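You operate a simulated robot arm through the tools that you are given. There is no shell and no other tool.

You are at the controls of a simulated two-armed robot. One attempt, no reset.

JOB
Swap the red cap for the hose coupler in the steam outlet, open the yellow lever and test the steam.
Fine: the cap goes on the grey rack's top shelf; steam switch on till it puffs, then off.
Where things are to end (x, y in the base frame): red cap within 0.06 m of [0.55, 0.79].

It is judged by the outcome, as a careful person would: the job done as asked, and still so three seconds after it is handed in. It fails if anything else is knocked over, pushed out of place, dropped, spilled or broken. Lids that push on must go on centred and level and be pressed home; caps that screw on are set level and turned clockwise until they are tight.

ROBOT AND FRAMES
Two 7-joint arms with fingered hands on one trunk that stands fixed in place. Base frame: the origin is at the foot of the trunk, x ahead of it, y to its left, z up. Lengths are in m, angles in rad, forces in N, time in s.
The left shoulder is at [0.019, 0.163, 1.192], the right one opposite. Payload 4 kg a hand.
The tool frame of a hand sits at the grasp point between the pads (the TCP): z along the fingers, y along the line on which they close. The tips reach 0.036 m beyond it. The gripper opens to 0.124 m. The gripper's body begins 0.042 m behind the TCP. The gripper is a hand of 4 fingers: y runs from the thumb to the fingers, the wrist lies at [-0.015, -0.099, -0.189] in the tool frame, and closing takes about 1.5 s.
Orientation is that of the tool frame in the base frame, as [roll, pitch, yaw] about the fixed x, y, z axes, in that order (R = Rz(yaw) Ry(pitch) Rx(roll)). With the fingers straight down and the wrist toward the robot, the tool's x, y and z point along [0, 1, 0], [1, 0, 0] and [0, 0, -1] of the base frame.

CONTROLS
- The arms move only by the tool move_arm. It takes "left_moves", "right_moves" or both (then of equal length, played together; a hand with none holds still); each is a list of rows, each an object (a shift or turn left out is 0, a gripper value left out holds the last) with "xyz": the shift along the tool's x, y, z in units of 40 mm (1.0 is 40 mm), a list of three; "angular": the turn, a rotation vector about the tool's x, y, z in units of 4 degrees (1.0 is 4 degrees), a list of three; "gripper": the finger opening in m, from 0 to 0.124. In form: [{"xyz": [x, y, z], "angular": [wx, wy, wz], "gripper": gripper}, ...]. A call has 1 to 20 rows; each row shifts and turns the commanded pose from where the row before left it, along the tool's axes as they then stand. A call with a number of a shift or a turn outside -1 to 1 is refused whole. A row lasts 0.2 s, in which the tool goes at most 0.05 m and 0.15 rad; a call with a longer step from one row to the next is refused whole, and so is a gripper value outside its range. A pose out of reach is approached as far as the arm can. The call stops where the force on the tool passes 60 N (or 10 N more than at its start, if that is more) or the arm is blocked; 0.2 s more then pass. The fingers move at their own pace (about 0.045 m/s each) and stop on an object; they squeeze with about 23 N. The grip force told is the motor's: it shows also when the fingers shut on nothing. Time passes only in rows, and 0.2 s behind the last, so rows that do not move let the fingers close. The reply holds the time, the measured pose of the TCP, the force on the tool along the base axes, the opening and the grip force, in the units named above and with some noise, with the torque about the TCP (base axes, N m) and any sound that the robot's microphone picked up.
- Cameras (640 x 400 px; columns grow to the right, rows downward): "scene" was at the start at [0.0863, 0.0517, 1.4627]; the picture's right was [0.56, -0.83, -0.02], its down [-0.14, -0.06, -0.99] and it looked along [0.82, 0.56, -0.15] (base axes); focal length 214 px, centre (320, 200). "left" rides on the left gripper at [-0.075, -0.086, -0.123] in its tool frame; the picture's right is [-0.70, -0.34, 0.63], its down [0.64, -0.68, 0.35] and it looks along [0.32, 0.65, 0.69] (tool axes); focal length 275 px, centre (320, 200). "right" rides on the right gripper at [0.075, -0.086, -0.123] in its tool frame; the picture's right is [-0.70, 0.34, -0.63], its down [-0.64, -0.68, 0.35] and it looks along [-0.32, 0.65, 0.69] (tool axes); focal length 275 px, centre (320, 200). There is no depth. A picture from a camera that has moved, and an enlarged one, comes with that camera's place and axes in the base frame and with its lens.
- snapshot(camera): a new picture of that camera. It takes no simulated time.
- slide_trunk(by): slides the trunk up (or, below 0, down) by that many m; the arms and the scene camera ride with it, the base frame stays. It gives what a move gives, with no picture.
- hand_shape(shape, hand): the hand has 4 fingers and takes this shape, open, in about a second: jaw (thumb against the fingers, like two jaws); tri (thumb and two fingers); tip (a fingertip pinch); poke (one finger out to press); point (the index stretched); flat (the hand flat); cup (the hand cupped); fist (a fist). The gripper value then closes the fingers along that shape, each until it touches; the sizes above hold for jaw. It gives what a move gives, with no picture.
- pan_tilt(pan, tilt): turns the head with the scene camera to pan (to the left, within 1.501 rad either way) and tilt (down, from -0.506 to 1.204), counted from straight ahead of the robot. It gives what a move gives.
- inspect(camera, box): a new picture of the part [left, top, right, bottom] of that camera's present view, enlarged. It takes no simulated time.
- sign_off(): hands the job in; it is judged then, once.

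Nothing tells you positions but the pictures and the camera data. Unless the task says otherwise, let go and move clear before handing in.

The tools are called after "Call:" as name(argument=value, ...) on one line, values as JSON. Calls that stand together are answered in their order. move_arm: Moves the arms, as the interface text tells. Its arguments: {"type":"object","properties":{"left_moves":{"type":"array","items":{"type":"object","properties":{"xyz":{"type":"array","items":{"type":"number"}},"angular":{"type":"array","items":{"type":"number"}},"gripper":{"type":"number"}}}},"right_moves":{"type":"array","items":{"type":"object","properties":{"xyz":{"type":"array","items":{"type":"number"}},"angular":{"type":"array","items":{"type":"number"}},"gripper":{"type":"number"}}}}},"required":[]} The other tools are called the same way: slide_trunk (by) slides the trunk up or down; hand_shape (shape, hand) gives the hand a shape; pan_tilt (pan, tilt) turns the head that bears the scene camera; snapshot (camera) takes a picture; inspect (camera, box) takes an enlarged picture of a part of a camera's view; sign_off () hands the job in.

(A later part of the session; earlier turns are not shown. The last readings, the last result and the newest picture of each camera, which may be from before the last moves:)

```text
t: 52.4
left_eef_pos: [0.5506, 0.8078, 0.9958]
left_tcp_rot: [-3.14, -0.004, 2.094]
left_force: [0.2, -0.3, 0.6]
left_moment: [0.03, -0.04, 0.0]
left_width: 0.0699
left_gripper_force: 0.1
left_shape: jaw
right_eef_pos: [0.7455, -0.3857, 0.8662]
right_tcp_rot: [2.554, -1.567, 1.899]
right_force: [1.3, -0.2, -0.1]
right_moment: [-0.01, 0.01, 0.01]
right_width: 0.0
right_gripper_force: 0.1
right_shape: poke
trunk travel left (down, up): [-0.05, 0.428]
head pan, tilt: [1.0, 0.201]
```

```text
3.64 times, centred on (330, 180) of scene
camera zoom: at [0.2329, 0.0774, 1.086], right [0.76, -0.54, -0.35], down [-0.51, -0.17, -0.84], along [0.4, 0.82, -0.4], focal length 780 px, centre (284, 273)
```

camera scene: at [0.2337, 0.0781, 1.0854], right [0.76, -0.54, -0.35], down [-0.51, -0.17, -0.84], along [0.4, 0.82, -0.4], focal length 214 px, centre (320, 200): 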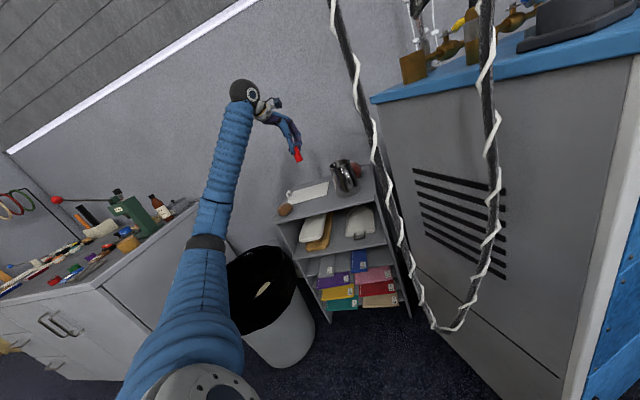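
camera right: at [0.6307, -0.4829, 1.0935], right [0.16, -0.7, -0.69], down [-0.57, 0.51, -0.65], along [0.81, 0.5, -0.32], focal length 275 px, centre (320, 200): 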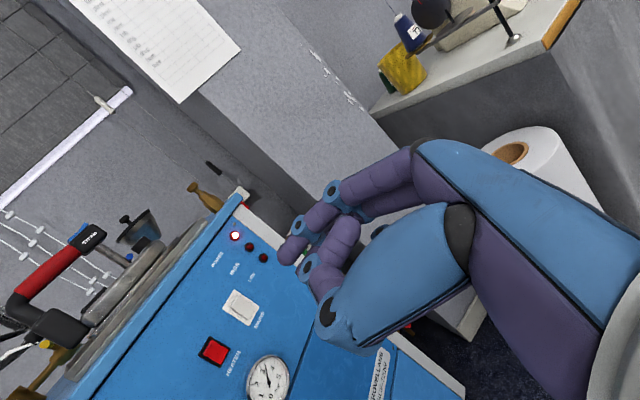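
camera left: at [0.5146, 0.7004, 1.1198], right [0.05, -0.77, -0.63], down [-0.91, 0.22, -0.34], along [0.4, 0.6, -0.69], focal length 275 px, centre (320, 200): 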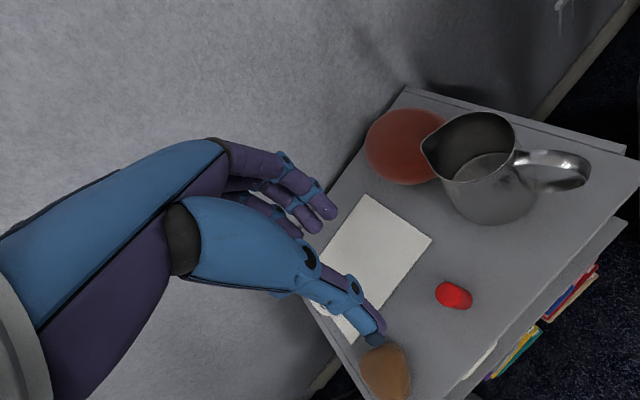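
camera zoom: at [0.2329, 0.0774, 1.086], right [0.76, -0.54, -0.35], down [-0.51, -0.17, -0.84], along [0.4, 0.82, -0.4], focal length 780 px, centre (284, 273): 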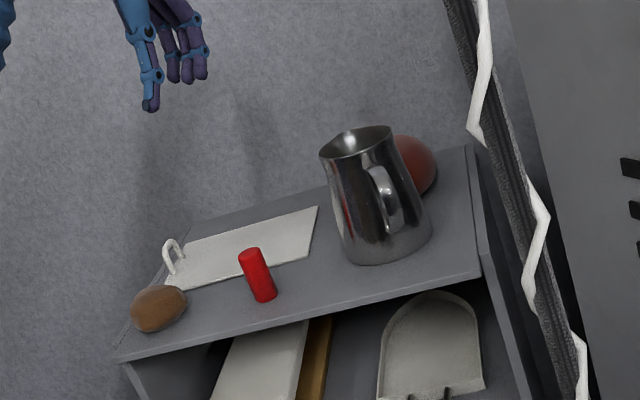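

The red cap stands upright at about (0.55, 0.80). I'll raise the trunk back up for the coupler work.

Call:
slide_trunk(by=0.3)

Call:
pan_tilt(pan=0.6, tilt=0.3)

Call:
snapshot(camera="scene")

```text
t: 55.4
left_eef_pos: [0.5502, 0.8086, 1.2957]
left_tcp_rot: [-3.138, -0.003, 2.095]
left_force: [0.3, -0.1, 0.3]
left_moment: [-0.02, -0.06, 0.01]
left_width: 0.0696
left_gripper_force: 0.1
left_shape: jaw
right_eef_pos: [0.7455, -0.3853, 1.1662]
right_tcp_rot: [2.922, -1.566, 1.532]
right_force: [0.4, 0.0, -1.2]
right_moment: [0.02, -0.04, 0.04]
right_width: 0.0
right_gripper_force: 0.1
right_shape: poke
trunk travel left (down, up): [-0.35, 0.128]
head pan, tilt: [1.0, 0.201]
```

```text
t: 56.3
left_eef_pos: [0.551, 0.8076, 1.2956]
left_tcp_rot: [-3.138, -0.004, 2.097]
left_force: [-0.1, 0.2, 0.4]
left_moment: [0.01, 0.02, -0.01]
left_width: 0.0697
left_gripper_force: 0.1
left_shape: jaw
right_eef_pos: [0.7448, -0.3851, 1.1656]
right_tcp_rot: [3.079, -1.568, 1.374]
right_force: [0.0, 0.3, -0.3]
right_moment: [0.01, 0.01, 0.0]
right_width: 0.0001
right_gripper_force: 0.0
right_shape: poke
trunk travel left (down, up): [-0.35, 0.128]
head pan, tilt: [0.6, 0.3]
```

```text
taken
camera scene: at [0.0864, 0.0525, 1.4455], right [0.57, -0.82, -0.02], down [-0.28, -0.17, -0.94], along [0.78, 0.54, -0.33], focal length 214 px, centre (320, 200)
```

scene: 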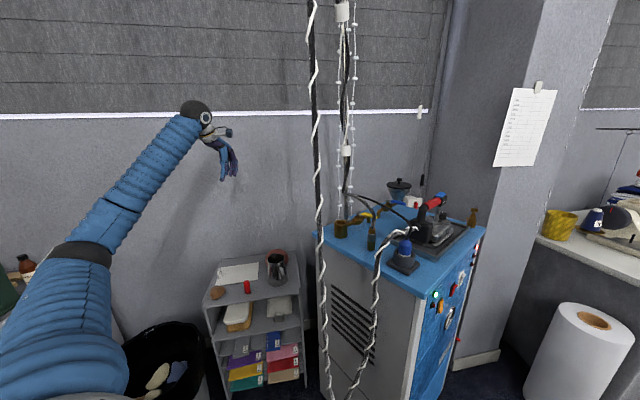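

With the cap parked, the coupler is next. I'll bring the left hand back to the open space near (0.56, 0.58) and yaw it so that the palm comes from the left-front, away from the hose and cable that leave the coupler.

Call:
move_arm(left_moves=[{"xyz": [-0.843, -0.438, 0]}, {"xyz": [-0.843, -0.438, 0]}, {"xyz": [-0.843, -0.438, 0]}, {"xyz": [-0.843, -0.438, 0]}, {"xyz": [-0.843, -0.438, 0]}, {"xyz": [-0.843, -0.438, 0]}, {"angular": [0, 0, 1]}, {"angular": [0, 0, 1]}, {"angular": [0, 0, 1]}, {"angular": [0, 0, 1]}, {"angular": [0, 0, 1]}, {"angular": [0, 0, 1]}, {"angular": [0, 0, 1]}, {"angular": [0, 0, 1]}, {"angular": [0, 0, 1]}, {"angular": [0, 0, 1]}, {"angular": [0, 0, 1]}, {"angular": [0, 0, 1]}, {"angular": [0, 0, 1]}, {"angular": [0, 0, 1]}])

Call:
move_arm(left_moves=[{"angular": [0, 0, 1]}, {"angular": [0, 0, 1]}, {"angular": [0, 0, 1]}, {"angular": [0, 0, 1]}, {"angular": [0, 0, 1]}, {"angular": [0, 0, 1]}, {"angular": [0, 0, 1]}, {"angular": [0, 0, 1]}, {"angular": [0, 0, 1]}, {"angular": [0, 0, 1]}, {"angular": [0, 0, 1]}, {"angular": [0, 0, 1]}, {"angular": [0, 0, 1]}, {"angular": [0, 0, 1]}, {"angular": [0, 0, 1]}, {"angular": [0, 0, 1]}, {"angular": [0, 0, 1]}, {"angular": [0, 0, 1]}, {"angular": [0, 0, 1]}, {"angular": [0, 0, 1]}])

Call:
move_arm(left_moves=[{"angular": [0, 0, 1]}, {"angular": [0, 0, 1]}, {"angular": [0, 0, 1]}, {"angular": [0, 0, 0.5]}, {"angular": [0, 1, 0]}, {"angular": [0, 1, 0]}, {"angular": [0, 1, 0]}, {"angular": [0, 1, 0]}, {"angular": [0, 1, 0]}, {"angular": [0, 1, 0]}, {"angular": [0, 1, 0]}, {"angular": [0, 1, 0]}, {"angular": [0, 1, 0]}, {"angular": [0, 1, 0]}, {"angular": [0, 1, 0]}])

Call:
snapshot(camera="scene")

Call:
snapshot(camera="left")

```text
t: 60.5
left_eef_pos: [0.5618, 0.579, 1.2953]
left_tcp_rot: [-3.136, 0.003, 1.116]
left_force: [0.2, -0.7, 0.3]
left_moment: [0.02, -0.01, 0.02]
left_width: 0.0699
left_gripper_force: 0.1
left_shape: jaw
right_eef_pos: [0.7457, -0.385, 1.1662]
right_tcp_rot: [-2.861, -1.568, 1.031]
right_force: [0.0, 0.3, 0.5]
right_moment: [0.04, 0.01, -0.05]
right_width: 0.0
right_gripper_force: 0.2
right_shape: poke
trunk travel left (down, up): [-0.35, 0.128]
head pan, tilt: [0.6, 0.3]
```

```text
t: 64.7
left_eef_pos: [0.5601, 0.5797, 1.2959]
left_tcp_rot: [-3.14, 0.005, -0.279]
left_force: [-0.5, -0.3, -0.2]
left_moment: [0.04, -0.01, 0.0]
left_width: 0.0697
left_gripper_force: 0.1
left_shape: jaw
right_eef_pos: [0.7461, -0.3855, 1.1663]
right_tcp_rot: [3.049, -1.564, 1.404]
right_force: [-0.7, -0.4, 0.3]
right_moment: [-0.02, 0.0, 0.06]
right_width: 0.0002
right_gripper_force: 0.1
right_shape: poke
trunk travel left (down, up): [-0.35, 0.128]
head pan, tilt: [0.6, 0.3]
```

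```text
t: 67.9
left_eef_pos: [0.5605, 0.5809, 1.2958]
left_tcp_rot: [3.14, -0.764, -0.522]
left_force: [0.6, -0.6, -0.3]
left_moment: [-0.01, -0.03, -0.02]
left_width: 0.0695
left_gripper_force: 0.0
left_shape: jaw
right_eef_pos: [0.7443, -0.3864, 1.1664]
right_tcp_rot: [3.039, -1.567, 1.414]
right_force: [0.3, 0.2, 0.2]
right_moment: [0.01, 0.0, -0.03]
right_width: 0.0006
right_gripper_force: 0.1
right_shape: poke
trunk travel left (down, up): [-0.35, 0.128]
head pan, tilt: [0.6, 0.3]
```

```text
taken
camera scene: at [0.0861, 0.0527, 1.4455], right [0.56, -0.83, -0.02], down [-0.28, -0.17, -0.94], along [0.78, 0.54, -0.33], focal length 214 px, centre (320, 200)
```

scene: 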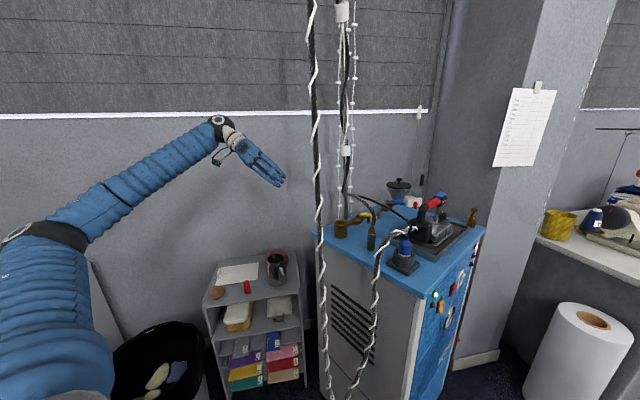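

```text
taken
camera left: at [0.4829, 0.725, 1.3335], right [0.11, 0.32, -0.94], down [0.95, 0.24, 0.2], along [0.29, -0.92, -0.28], focal length 275 px, centre (320, 200)
```

left: 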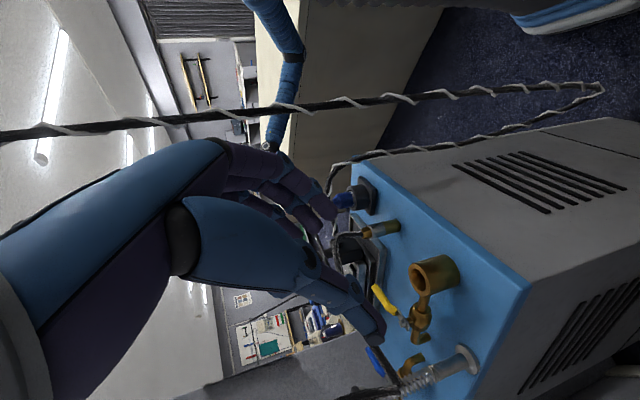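

The hand is leaned 44° and ready. I'll pin the coupler's position with zooms from both cameras.

Call:
inspect(camera="left", box=[350, 205, 430, 260])

Call:
inspect(camera="scene", box=[335, 185, 405, 255])

```text
7.27 times, centred on (390, 232) of left
camera zoom: at [0.4829, 0.725, 1.3335], right [0.11, 0.32, -0.94], down [0.95, 0.24, 0.2], along [0.29, -0.92, -0.28], focal length 2002 px, centre (-189, -36)
```

zoom: 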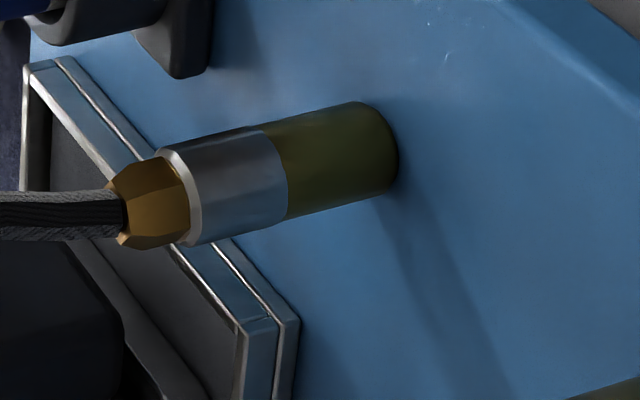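

```text
5.71 times, centred on (370, 220) of scene
camera zoom: at [0.0861, 0.0527, 1.4455], right [0.56, -0.83, -0.02], down [-0.28, -0.17, -0.94], along [0.78, 0.54, -0.33], focal length 1226 px, centre (34, 86)
```

zoom: 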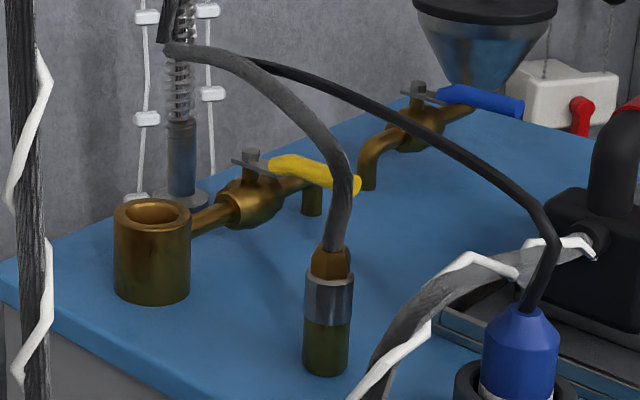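

The coupler's axis is at (0.711, 0.277), z from 1.042 to 1.119. I'll go to a pre-grasp point up and back along the approach line and check the clearances.

Call:
move_arm(left_moves=[{"xyz": [0.217, 0.59, 0.709]}, {"xyz": [0.217, 0.59, 0.709]}, {"xyz": [0.217, 0.59, 0.709]}, {"xyz": [0.217, 0.59, 0.709]}, {"xyz": [0.217, 0.59, 0.709]}, {"xyz": [0.217, 0.59, 0.709]}, {"xyz": [0.217, 0.59, 0.709]}, {"xyz": [0.217, 0.59, 0.709]}])

Call:
snapshot(camera="scene")

Call:
snapshot(camera="left")

Call:
inspect(camera="scene", box=[290, 150, 430, 260])

```text
t: 69.7
left_eef_pos: [0.6481, 0.3139, 1.1783]
left_tcp_rot: [3.14, -0.762, -0.521]
left_force: [-0.4, 0.1, -0.4]
left_moment: [-0.01, 0.01, 0.03]
left_width: 0.0701
left_gripper_force: 0.1
left_shape: jaw
right_eef_pos: [0.7454, -0.3858, 1.1646]
right_tcp_rot: [-2.646, -1.568, 0.818]
right_force: [-0.5, 0.5, -0.3]
right_moment: [0.03, 0.04, 0.01]
right_width: 0.0
right_gripper_force: 0.0
right_shape: poke
trunk travel left (down, up): [-0.35, 0.128]
head pan, tilt: [0.6, 0.3]
```

```text
taken
camera scene: at [0.087, 0.0518, 1.4454], right [0.57, -0.82, -0.02], down [-0.28, -0.17, -0.94], along [0.77, 0.54, -0.33], focal length 214 px, centre (320, 200)
```

scene: 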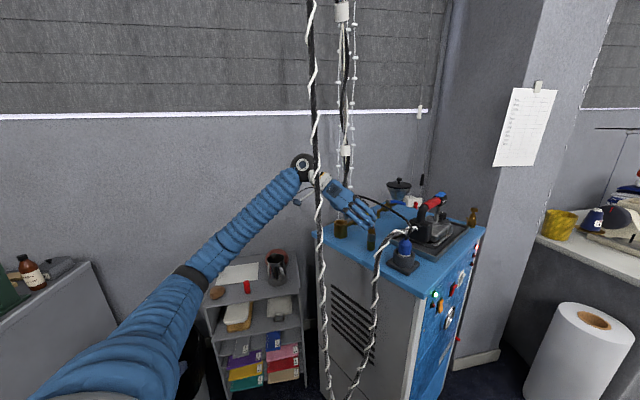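

```text
taken
camera left: at [0.5695, 0.4576, 1.2163], right [0.11, 0.32, -0.94], down [0.95, 0.24, 0.2], along [0.29, -0.92, -0.28], focal length 275 px, centre (320, 200)
```

left: 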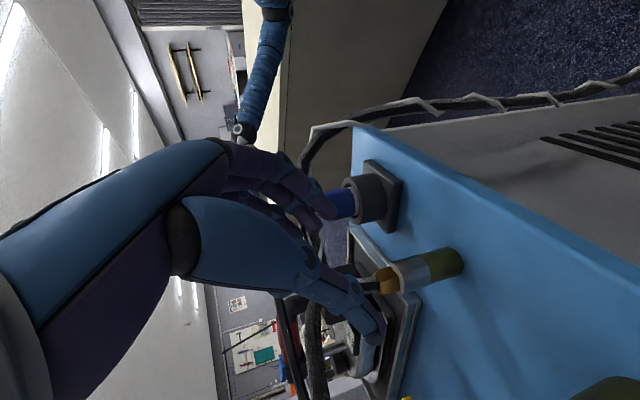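

```text
3.64 times, centred on (360, 205) of scene
camera zoom: at [0.087, 0.0518, 1.4454], right [0.57, -0.82, -0.02], down [-0.28, -0.17, -0.94], along [0.77, 0.54, -0.33], focal length 780 px, centre (174, 182)
```

zoom: 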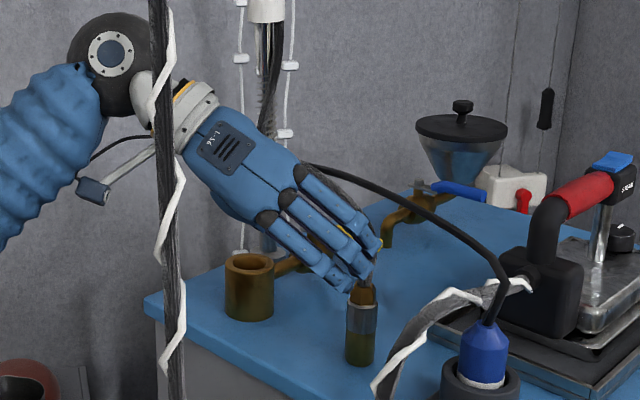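

The hand is clear of the hoses and lined up. I'll refine the alignment with a close look from the wrist camera.

Call:
inspect(camera="left", box=[330, 210, 490, 330])

Call:
inspect(camera="scene", box=[340, 190, 390, 240])

```text
3.33 times, centred on (410, 270) of left
camera zoom: at [0.5695, 0.4576, 1.2163], right [0.11, 0.32, -0.94], down [0.95, 0.24, 0.2], along [0.29, -0.92, -0.28], focal length 918 px, centre (20, -33)
```

zoom: 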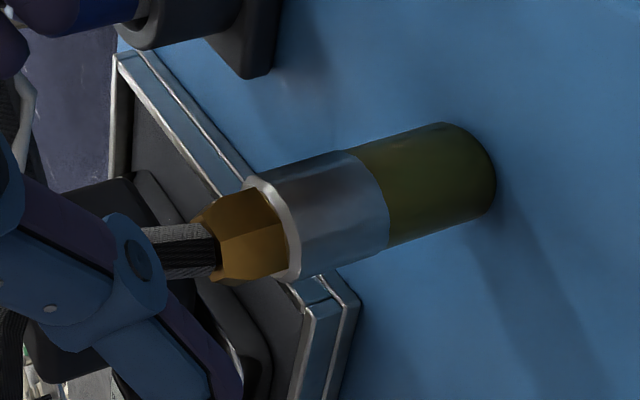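

```text
8.00 times, centred on (365, 215) of scene
camera zoom: at [0.087, 0.0518, 1.4454], right [0.57, -0.82, -0.02], down [-0.28, -0.17, -0.94], along [0.77, 0.54, -0.33], focal length 1716 px, centre (-40, 80)
```

zoom: 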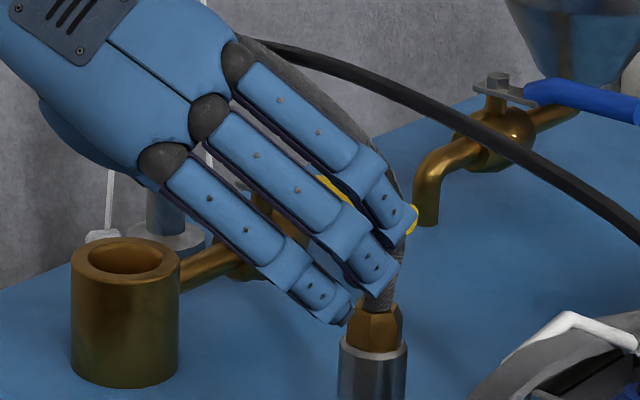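

The alignment is right, so the remaining move is straight along the fingers by 88 mm. I'll advance to the coupler.

Call:
move_arm(left_moves=[{"xyz": [0, 0, 0.73]}, {"xyz": [0, 0, 0.73]}, {"xyz": [0, 0.01, 0.73]}, {"xyz": [0, 0, 0]}])

Call:
inspect(camera="left", box=[270, 160, 470, 360])

Call:
inspect(camera="scene", box=[330, 170, 410, 245])

```text
t: 70.7
left_eef_pos: [0.6989, 0.2806, 1.1146]
left_tcp_rot: [3.14, -0.764, -0.522]
left_force: [-0.1, -0.3, 0.6]
left_moment: [0.0, 0.0, 0.0]
left_width: 0.0696
left_gripper_force: 0.0
left_shape: jaw
right_eef_pos: [0.7454, -0.3859, 1.1664]
right_tcp_rot: [3.135, -1.568, 1.319]
right_force: [-0.1, 0.0, 0.6]
right_moment: [-0.06, -0.04, -0.04]
right_width: 0.0
right_gripper_force: 0.1
right_shape: poke
trunk travel left (down, up): [-0.35, 0.128]
head pan, tilt: [0.6, 0.3]
```

```text
2.00 times, centred on (370, 260) of left
camera zoom: at [0.6208, 0.4261, 1.1531], right [0.11, 0.32, -0.94], down [0.95, 0.24, 0.19], along [0.29, -0.92, -0.28], focal length 551 px, centre (220, 80)
```

zoom: 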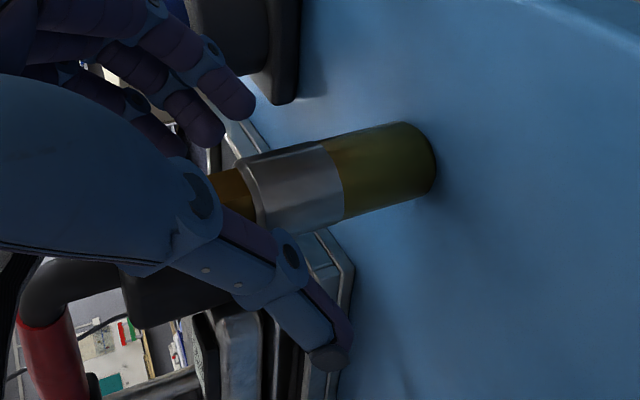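

```text
5.33 times, centred on (370, 208) of scene
camera zoom: at [0.0858, 0.0525, 1.4456], right [0.56, -0.83, -0.02], down [-0.28, -0.17, -0.94], along [0.78, 0.54, -0.33], focal length 1144 px, centre (53, 160)
```

zoom: 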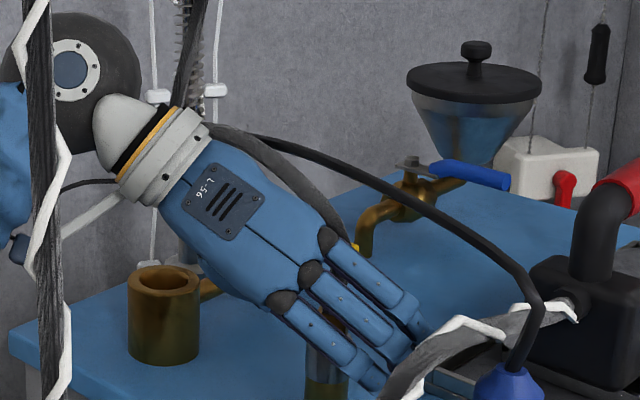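

The coupler is between the thumb and the index finger with no contact force. I'll close the fingers on it.

Call:
move_arm(left_moves=[{"gripper": 0.055}, {"gripper": 0.045}, {"gripper": 0.035}, {"gripper": 0.025}, {"gripper": 0.018}, {"gripper": 0.015}, {"gripper": 0.015}, {"gripper": 0.015}, {"gripper": 0.015}])

Call:
inspect(camera="left", box=[270, 160, 470, 360])

Call:
inspect(camera="scene", box=[330, 170, 410, 245])

```text
t: 72.7
left_eef_pos: [0.6995, 0.2808, 1.1142]
left_tcp_rot: [3.137, -0.762, -0.52]
left_force: [0.0, -0.9, -1.2]
left_moment: [-0.01, 0.02, 0.01]
left_width: 0.0144
left_gripper_force: 23.5
left_shape: jaw
right_eef_pos: [0.7445, -0.3861, 1.166]
right_tcp_rot: [-3.105, -1.565, 1.276]
right_force: [-0.7, 0.5, -0.1]
right_moment: [-0.01, -0.03, 0.04]
right_width: 0.0
right_gripper_force: 0.0
right_shape: poke
trunk travel left (down, up): [-0.35, 0.128]
head pan, tilt: [0.6, 0.3]
```

```text
2.00 times, centred on (370, 260) of left
camera zoom: at [0.6212, 0.426, 1.1529], right [0.11, 0.32, -0.94], down [0.95, 0.24, 0.19], along [0.29, -0.92, -0.28], focal length 551 px, centre (220, 80)
```

zoom: 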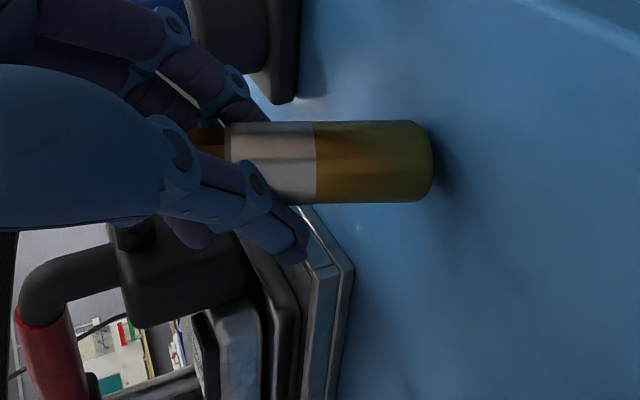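

```text
5.33 times, centred on (370, 208) of scene
camera zoom: at [0.0866, 0.0523, 1.4455], right [0.56, -0.83, -0.02], down [-0.28, -0.17, -0.94], along [0.78, 0.54, -0.33], focal length 1144 px, centre (53, 160)
```

zoom: 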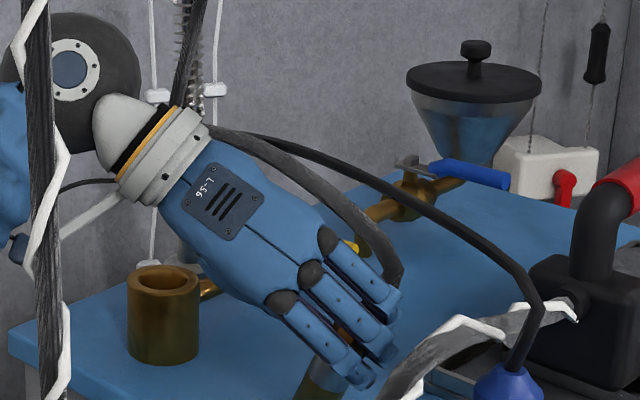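

The fingers hold the coupler at its hex, though it tilted ~13° as they closed. I'll lift it a little to see how it hangs, then correct the tilt with the wrist.

Call:
move_arm(left_moves=[{"xyz": [0.173, 0, -0.18]}, {"xyz": [0.173, 0, -0.18]}, {"xyz": [0.173, 0, -0.18]}, {"xyz": [0.173, 0, -0.18]}])

Call:
inspect(camera="left", box=[270, 160, 470, 360])

Call:
inspect(camera="scene", box=[330, 160, 410, 245])

```text
t: 73.7
left_eef_pos: [0.6998, 0.2827, 1.1556]
left_tcp_rot: [3.138, -0.762, -0.519]
left_force: [0.9, -0.2, -2.0]
left_moment: [0.04, -0.01, 0.01]
left_width: 0.0142
left_gripper_force: 22.8
left_shape: jaw
right_eef_pos: [0.7468, -0.3855, 1.1668]
right_tcp_rot: [3.042, -1.567, 1.411]
right_force: [0.5, -0.8, -1.0]
right_moment: [0.01, 0.02, 0.02]
right_width: 0.0
right_gripper_force: 0.1
right_shape: poke
trunk travel left (down, up): [-0.35, 0.128]
head pan, tilt: [0.6, 0.3]
```

```text
2.00 times, centred on (370, 260) of left
camera zoom: at [0.6226, 0.4266, 1.1947], right [0.11, 0.32, -0.94], down [0.95, 0.24, 0.19], along [0.29, -0.92, -0.28], focal length 551 px, centre (220, 80)
```

zoom: 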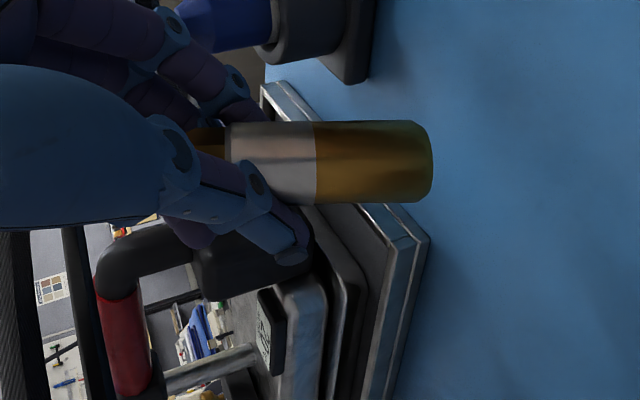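

```text
4.71 times, centred on (370, 202) of scene
camera zoom: at [0.0867, 0.0522, 1.4455], right [0.56, -0.83, -0.02], down [-0.28, -0.17, -0.94], along [0.78, 0.54, -0.33], focal length 1009 px, centre (85, 188)
```

zoom: 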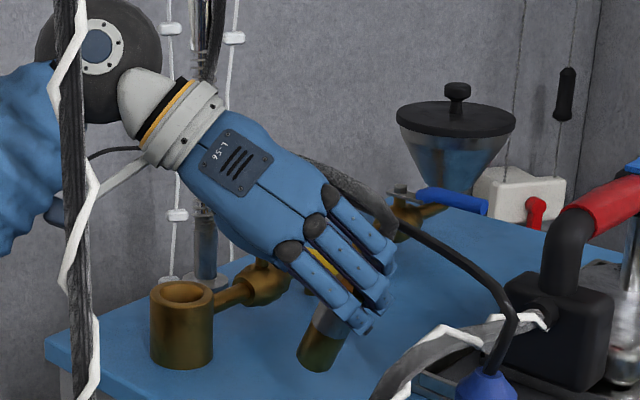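

The coupler lifted freely and the hose follows without resistance. It leans about 21° with its bottom toward the thumb, so I'll rotate the wrist to make it vertical.

Call:
move_arm(left_moves=[{"angular": [-0.975, 0, -0.935]}, {"angular": [-0.975, 0, -0.935]}, {"angular": [-0.975, 0, -0.935]}, {"angular": [-0.975, 0, -0.935]}, {"xyz": [0, 0, 0]}])

Call:
inspect(camera="left", box=[270, 160, 470, 360])

Call:
inspect(camera="scene", box=[330, 160, 410, 245])

```text
t: 74.9
left_eef_pos: [0.6993, 0.2815, 1.158]
left_tcp_rot: [2.641, -0.697, -0.184]
left_force: [0.2, 0.4, -2.2]
left_moment: [0.03, -0.01, 0.02]
left_width: 0.0143
left_gripper_force: 23.1
left_shape: jaw
right_eef_pos: [0.7446, -0.3854, 1.1653]
right_tcp_rot: [2.814, -1.568, 1.642]
right_force: [0.5, 0.2, -1.4]
right_moment: [-0.01, 0.02, 0.03]
right_width: 0.0
right_gripper_force: 0.0
right_shape: poke
trunk travel left (down, up): [-0.35, 0.128]
head pan, tilt: [0.6, 0.3]
```

```text
2.00 times, centred on (370, 260) of left
camera zoom: at [0.6254, 0.4329, 1.1604], right [-0.07, 0.0, -1.0], down [0.96, 0.26, -0.07], along [0.26, -0.97, -0.02], focal length 551 px, centre (220, 80)
```

zoom: 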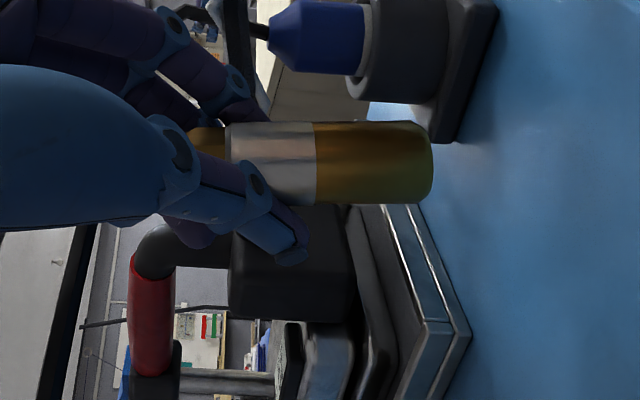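

```text
4.71 times, centred on (370, 202) of scene
camera zoom: at [0.0864, 0.0523, 1.4455], right [0.56, -0.83, -0.02], down [-0.28, -0.17, -0.94], along [0.78, 0.54, -0.33], focal length 1009 px, centre (85, 188)
```

zoom: 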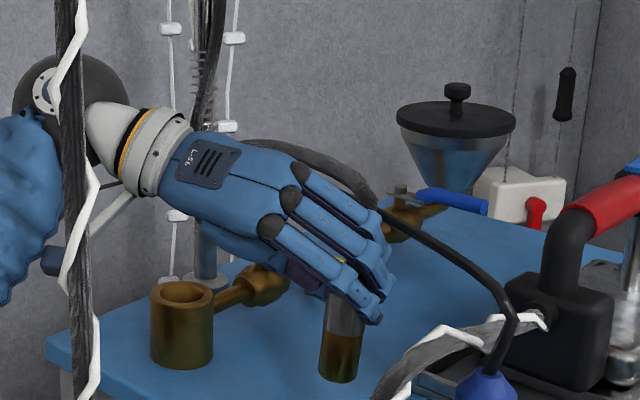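

The coupler is close to vertical, with ~4° of lean left. I'll correct that and raise it enough to clear the cup's rim.

Call:
move_arm(left_moves=[{"angular": [0.15, 0.86, 0.61]}, {"xyz": [0.27, 0.15, -0.28]}, {"xyz": [0.27, 0.15, -0.28]}, {"xyz": [0, 0, 0]}])

Call:
inspect(camera="left", box=[270, 160, 470, 360])

Call:
inspect(camera="scene", box=[330, 160, 410, 245])

```text
t: 75.9
left_eef_pos: [0.6957, 0.2827, 1.1901]
left_tcp_rot: [2.659, -0.771, -0.197]
left_force: [0.0, 0.2, -1.1]
left_moment: [-0.01, -0.02, 0.0]
left_width: 0.0143
left_gripper_force: 23.7
left_shape: jaw
right_eef_pos: [0.7452, -0.3848, 1.1662]
right_tcp_rot: [-2.952, -1.566, 1.123]
right_force: [-0.2, -0.4, -0.2]
right_moment: [0.0, -0.01, -0.02]
right_width: 0.0
right_gripper_force: 0.0
right_shape: poke
trunk travel left (down, up): [-0.35, 0.128]
head pan, tilt: [0.6, 0.3]
```

```text
2.00 times, centred on (370, 260) of left
camera zoom: at [0.6222, 0.4336, 1.1884], right [0.0, 0.0, -1.0], down [0.97, 0.26, 0.0], along [0.26, -0.97, 0.0], focal length 551 px, centre (220, 80)
```

zoom: 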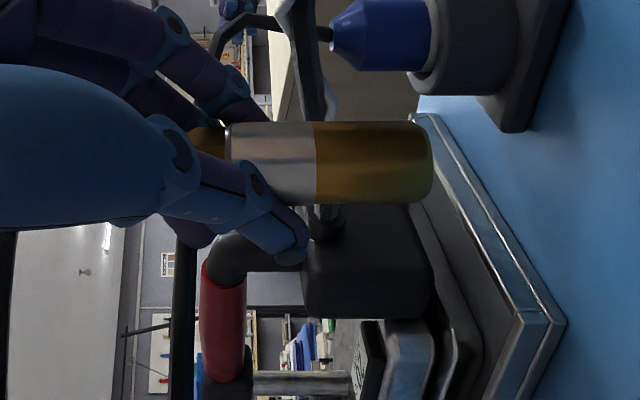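

```text
4.71 times, centred on (370, 202) of scene
camera zoom: at [0.0867, 0.0524, 1.4454], right [0.56, -0.83, -0.02], down [-0.28, -0.17, -0.94], along [0.78, 0.54, -0.33], focal length 1009 px, centre (85, 188)
```

zoom: 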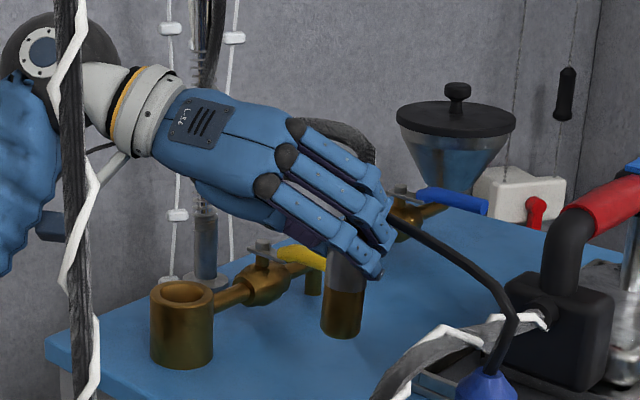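

The coupler hangs vertically with its bottom at z≈1.12, clear of the rim. I'll move it over toward the outlet, stopping just short to check the hose.

Call:
move_arm(left_moves=[{"xyz": [0.0425, -0.715, -0.328]}, {"xyz": [0.0425, -0.715, -0.328]}, {"xyz": [0.0425, -0.715, -0.328]}, {"xyz": [0.0425, -0.715, -0.328]}])

Call:
snapshot(camera="left")

Call:
inspect(camera="scene", box=[300, 140, 420, 240])

```text
t: 76.9
left_eef_pos: [0.731, 0.4041, 1.1884]
left_tcp_rot: [2.655, -0.771, -0.193]
left_force: [-0.3, 0.8, -1.7]
left_moment: [0.02, 0.01, -0.01]
left_width: 0.0141
left_gripper_force: 22.8
left_shape: jaw
right_eef_pos: [0.7464, -0.3849, 1.1664]
right_tcp_rot: [-2.921, -1.566, 1.09]
right_force: [0.1, 0.6, 0.8]
right_moment: [0.03, 0.01, -0.04]
right_width: 0.0
right_gripper_force: 0.1
right_shape: poke
trunk travel left (down, up): [-0.35, 0.128]
head pan, tilt: [0.6, 0.3]
```

```text
taken
camera left: at [0.6566, 0.5552, 1.1865], right [0.0, 0.0, -1.0], down [0.97, 0.26, 0.0], along [0.26, -0.97, 0.0], focal length 275 px, centre (320, 200)
```

left: 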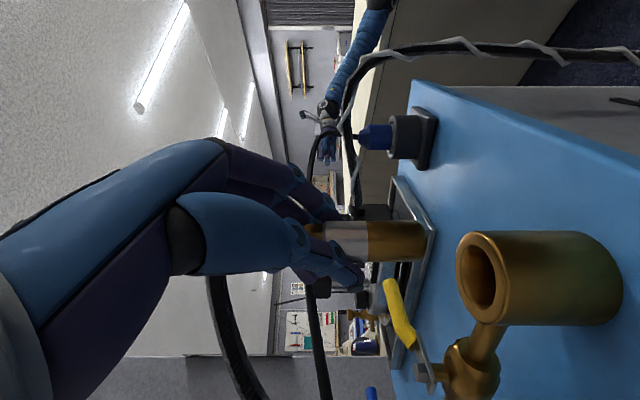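

```text
4.00 times, centred on (360, 190) of scene
camera zoom: at [0.0867, 0.0528, 1.4454], right [0.56, -0.83, -0.02], down [-0.28, -0.17, -0.94], along [0.78, 0.54, -0.33], focal length 858 px, centre (160, 240)
```

zoom: 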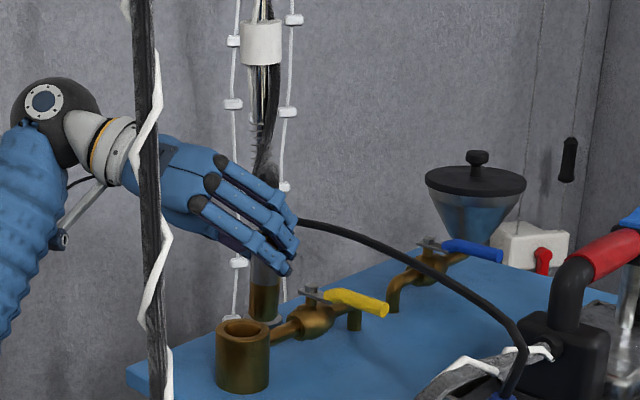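

Everything follows smoothly. I'll move the rest of the way over the cup and measure the offset between the coupler and the bore.

Call:
move_arm(left_moves=[{"xyz": [0.016, -0.33, -0.17]}, {"xyz": [0.016, -0.33, -0.17]}, {"xyz": [0, 0, 0]}])

Call:
snapshot(camera="left")

Call:
inspect(camera="left", box=[270, 180, 470, 340])

Call:
inspect(camera="scene", box=[310, 160, 390, 240])

```text
t: 77.7
left_eef_pos: [0.7358, 0.4322, 1.1904]
left_tcp_rot: [2.658, -0.77, -0.196]
left_force: [-0.3, 0.1, -2.3]
left_moment: [0.03, 0.0, -0.01]
left_width: 0.0141
left_gripper_force: 23.0
left_shape: jaw
right_eef_pos: [0.7452, -0.386, 1.1671]
right_tcp_rot: [3.072, -1.569, 1.383]
right_force: [-0.8, -0.4, 0.3]
right_moment: [0.02, 0.01, -0.02]
right_width: 0.0001
right_gripper_force: 0.0
right_shape: poke
trunk travel left (down, up): [-0.35, 0.128]
head pan, tilt: [0.6, 0.3]
```

```text
taken
camera left: at [0.6618, 0.5832, 1.1878], right [0.0, 0.0, -1.0], down [0.97, 0.26, 0.0], along [0.26, -0.97, 0.0], focal length 275 px, centre (320, 200)
```

left: 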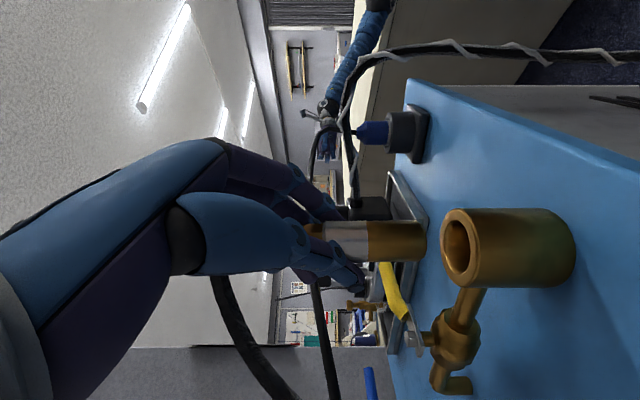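

```text
2.50 times, centred on (370, 260) of left
camera zoom: at [0.6618, 0.5832, 1.1878], right [0.0, 0.0, -1.0], down [0.97, 0.26, 0.0], along [0.26, -0.97, 0.0], focal length 688 px, centre (195, 50)
```

zoom: 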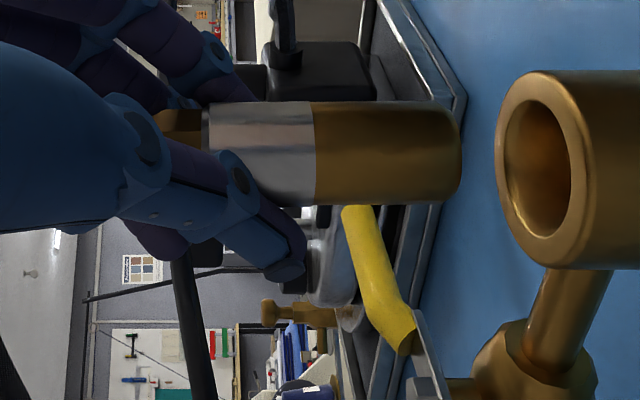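

```text
5.00 times, centred on (350, 200) of scene
camera zoom: at [0.0866, 0.0524, 1.4454], right [0.56, -0.83, -0.02], down [-0.28, -0.17, -0.94], along [0.78, 0.54, -0.33], focal length 1072 px, centre (170, 200)
```

zoom: 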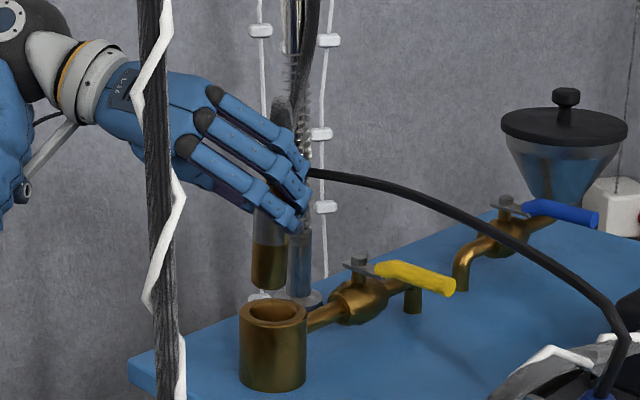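

The coupler axis is ~5 mm short of the bore centre in x. I'll correct that and lower it into the mouth of the cup.

Call:
move_arm(left_moves=[{"xyz": [0.08, -0.055, 0.058]}, {"xyz": [-0.23, -0.11, 0.21]}, {"xyz": [-0.23, -0.11, 0.21]}, {"xyz": [0, 0, 0]}])

Call:
inspect(camera="left", box=[270, 180, 470, 340])

Call:
inspect(camera="scene", box=[310, 170, 370, 240])

```text
t: 78.7
left_eef_pos: [0.7403, 0.4333, 1.1614]
left_tcp_rot: [2.654, -0.77, -0.191]
left_force: [-0.2, -0.5, -1.6]
left_moment: [0.03, -0.02, -0.01]
left_width: 0.0144
left_gripper_force: 23.7
left_shape: jaw
right_eef_pos: [0.745, -0.3858, 1.1659]
right_tcp_rot: [3.128, -1.568, 1.324]
right_force: [0.5, 0.1, 0.9]
right_moment: [0.03, 0.04, -0.01]
right_width: 0.0
right_gripper_force: 0.2
right_shape: poke
trunk travel left (down, up): [-0.35, 0.128]
head pan, tilt: [0.6, 0.3]
```

```text
2.50 times, centred on (370, 260) of left
camera zoom: at [0.6672, 0.583, 1.1608], right [0.0, 0.0, -1.0], down [0.97, 0.26, 0.0], along [0.26, -0.97, 0.0], focal length 688 px, centre (195, 50)
```

zoom: 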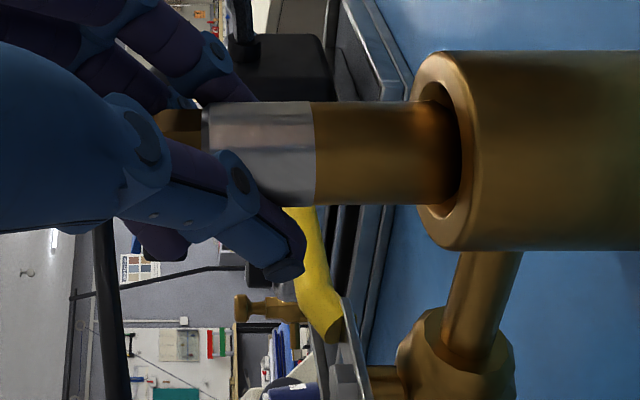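

```text
5.71 times, centred on (340, 205) of scene
camera zoom: at [0.0865, 0.0523, 1.4455], right [0.56, -0.83, -0.02], down [-0.28, -0.17, -0.94], along [0.78, 0.54, -0.33], focal length 1226 px, centre (206, 171)
```

zoom: 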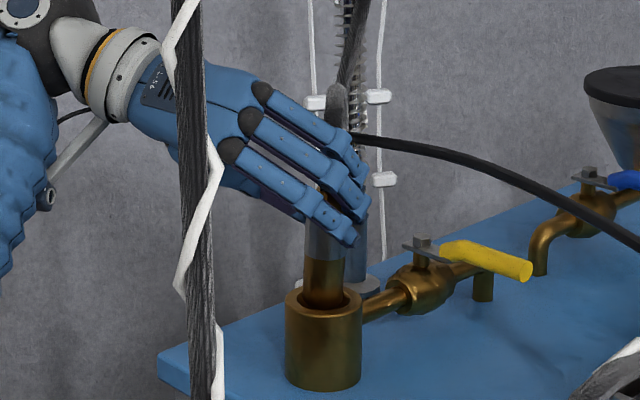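

The coupler is entering the bore, centred in both views. I'll continue lowering in small steps while watching the force.

Call:
move_arm(left_moves=[{"xyz": [-0.13, -0.062, 0.119]}, {"xyz": [-0.13, -0.062, 0.119]}, {"xyz": [0, 0, 0]}])

Call:
inspect(camera="left", box=[270, 180, 470, 340])

Call:
inspect(camera="scene", box=[310, 170, 370, 240])

```text
t: 79.5
left_eef_pos: [0.7413, 0.4312, 1.1482]
left_tcp_rot: [2.657, -0.769, -0.195]
left_force: [0.1, 1.2, -0.8]
left_moment: [0.06, -0.01, 0.0]
left_width: 0.0144
left_gripper_force: 22.8
left_shape: jaw
right_eef_pos: [0.7467, -0.3861, 1.1663]
right_tcp_rot: [-3.024, -1.565, 1.193]
right_force: [-1.0, 0.4, 0.3]
right_moment: [-0.03, -0.01, -0.02]
right_width: 0.0001
right_gripper_force: 0.0
right_shape: poke
trunk travel left (down, up): [-0.35, 0.128]
head pan, tilt: [0.6, 0.3]
```

```text
2.50 times, centred on (370, 260) of left
camera zoom: at [0.6671, 0.5828, 1.1465], right [0.0, 0.0, -1.0], down [0.97, 0.26, 0.0], along [0.26, -0.97, 0.0], focal length 688 px, centre (195, 50)
```

zoom: 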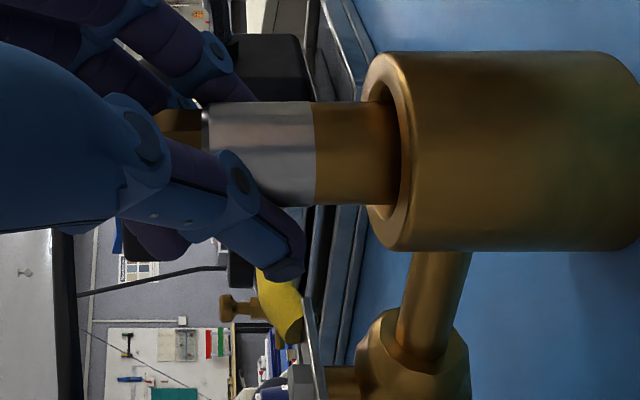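

```text
5.71 times, centred on (340, 205) of scene
camera zoom: at [0.0866, 0.0523, 1.4455], right [0.56, -0.83, -0.02], down [-0.28, -0.17, -0.94], along [0.78, 0.54, -0.33], focal length 1226 px, centre (206, 171)
```

zoom: 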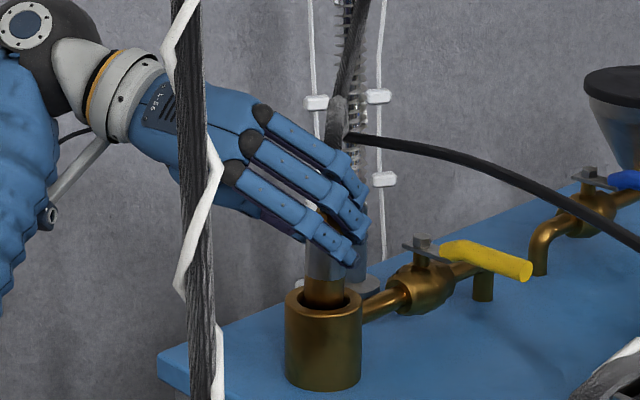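

It is going in cleanly with no force. I'll keep lowering.

Call:
move_arm(left_moves=[{"xyz": [-0.1, -0.048, 0.092]}, {"xyz": [-0.1, -0.048, 0.092]}, {"xyz": [0, 0, 0]}])

Call:
inspect(camera="left", box=[270, 180, 470, 340])

```text
t: 80.3
left_eef_pos: [0.7422, 0.4327, 1.138]
left_tcp_rot: [2.656, -0.771, -0.194]
left_force: [0.3, 0.0, -1.0]
left_moment: [0.02, 0.0, 0.02]
left_width: 0.0142
left_gripper_force: 23.1
left_shape: jaw
right_eef_pos: [0.745, -0.3843, 1.1665]
right_tcp_rot: [2.781, -1.568, 1.674]
right_force: [-0.2, -0.6, 0.0]
right_moment: [0.03, 0.03, -0.02]
right_width: 0.0
right_gripper_force: 0.2
right_shape: poke
trunk travel left (down, up): [-0.35, 0.128]
head pan, tilt: [0.6, 0.3]
```

```text
2.50 times, centred on (370, 260) of left
camera zoom: at [0.6671, 0.583, 1.1357], right [0.0, 0.0, -1.0], down [0.97, 0.26, 0.0], along [0.26, -0.97, 0.0], focal length 688 px, centre (195, 50)
```

zoom: 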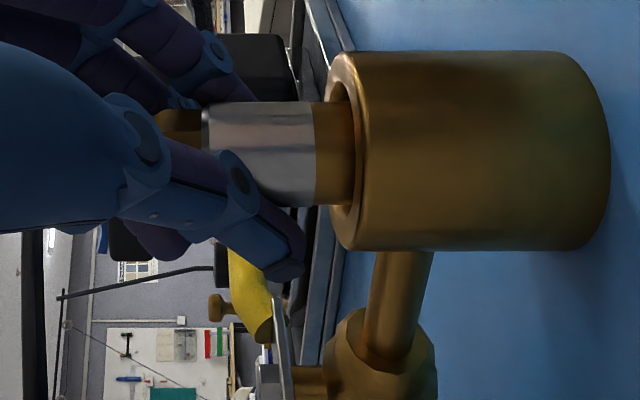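

Still no resistance, with the thumb tip ~7 mm above the rim. I'll continue in small steps.

Call:
move_arm(left_moves=[{"xyz": [-0.07, -0.033, 0.064]}, {"xyz": [0, 0, 0]}])

Call:
move_arm(left_moves=[{"xyz": [-0.05, -0.024, 0.046]}, {"xyz": [0, 0, 0]}])

Call:
inspect(camera="left", box=[270, 180, 470, 340])

Call:
inspect(camera="scene", box=[310, 170, 370, 240])

```text
t: 80.9
left_eef_pos: [0.7416, 0.4321, 1.1325]
left_tcp_rot: [2.657, -0.77, -0.196]
left_force: [-0.5, 0.0, -1.5]
left_moment: [0.05, 0.01, 0.0]
left_width: 0.0143
left_gripper_force: 23.4
left_shape: jaw
right_eef_pos: [0.7446, -0.3849, 1.1665]
right_tcp_rot: [3.036, -1.566, 1.418]
right_force: [0.4, -0.3, 0.2]
right_moment: [0.02, -0.03, -0.01]
right_width: 0.0
right_gripper_force: 0.0
right_shape: poke
trunk travel left (down, up): [-0.35, 0.128]
head pan, tilt: [0.6, 0.3]
```

```text
t: 81.5
left_eef_pos: [0.74, 0.4331, 1.131]
left_tcp_rot: [2.657, -0.771, -0.195]
left_force: [-0.8, 0.8, 5.6]
left_moment: [-0.16, -0.02, -0.03]
left_width: 0.014
left_gripper_force: 22.9
left_shape: jaw
right_eef_pos: [0.7465, -0.3853, 1.1672]
right_tcp_rot: [3.06, -1.569, 1.394]
right_force: [-0.9, 0.4, -0.1]
right_moment: [0.03, 0.0, -0.02]
right_width: 0.0001
right_gripper_force: 0.1
right_shape: poke
trunk travel left (down, up): [-0.35, 0.128]
head pan, tilt: [0.6, 0.3]
```

```text
2.50 times, centred on (370, 260) of left
camera zoom: at [0.6664, 0.5836, 1.1294], right [0.0, 0.0, -1.0], down [0.97, 0.26, 0.0], along [0.26, -0.97, 0.0], focal length 688 px, centre (195, 50)
```

zoom: 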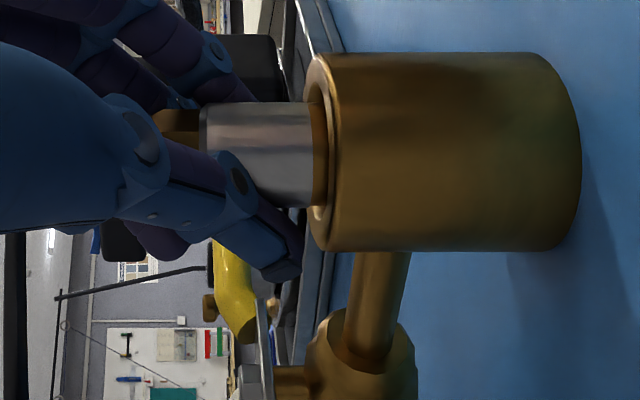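

```text
5.71 times, centred on (340, 205) of scene
camera zoom: at [0.0861, 0.0522, 1.4456], right [0.56, -0.83, -0.02], down [-0.28, -0.17, -0.94], along [0.78, 0.54, -0.33], focal length 1226 px, centre (206, 171)
```

zoom: 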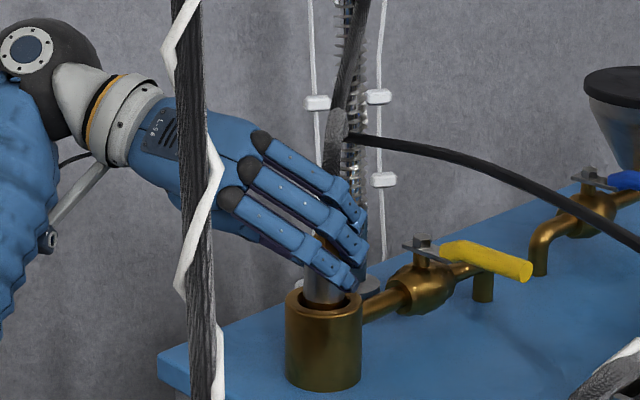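

There is first contact (5.6 N) with the ring's lower edge at rim level. I'll look closer to see whether the coupler has bottomed or a fingertip touches the rim.

Call:
inspect(camera="left", box=[325, 195, 405, 295])

Call:
inspect(camera="scene", box=[330, 200, 362, 225])

```text
4.00 times, centred on (365, 245) of left
camera zoom: at [0.6664, 0.5836, 1.1294], right [0.0, 0.0, -1.0], down [0.97, 0.26, 0.0], along [0.26, -0.97, 0.0], focal length 1101 px, centre (140, 20)
```

zoom: 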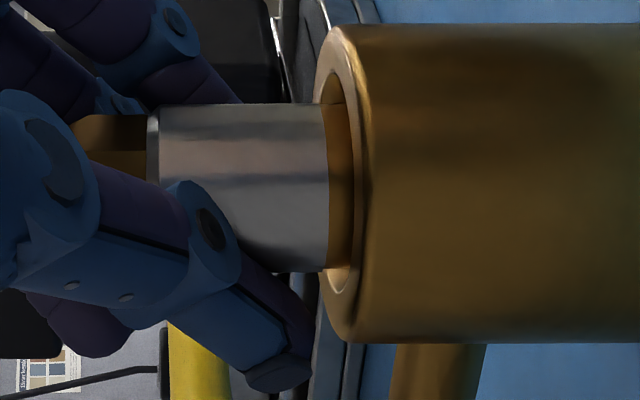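

```text
16.00 times, centred on (346, 212) of scene
camera zoom: at [0.0861, 0.0522, 1.4456], right [0.56, -0.83, -0.02], down [-0.28, -0.17, -0.94], along [0.78, 0.54, -0.33], focal length 3432 px, centre (-96, 0)
```

zoom: 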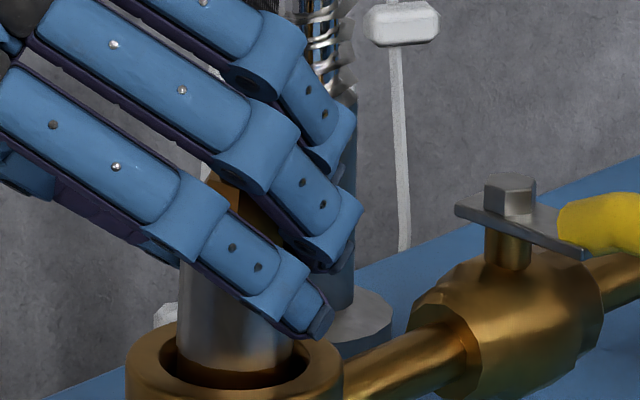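

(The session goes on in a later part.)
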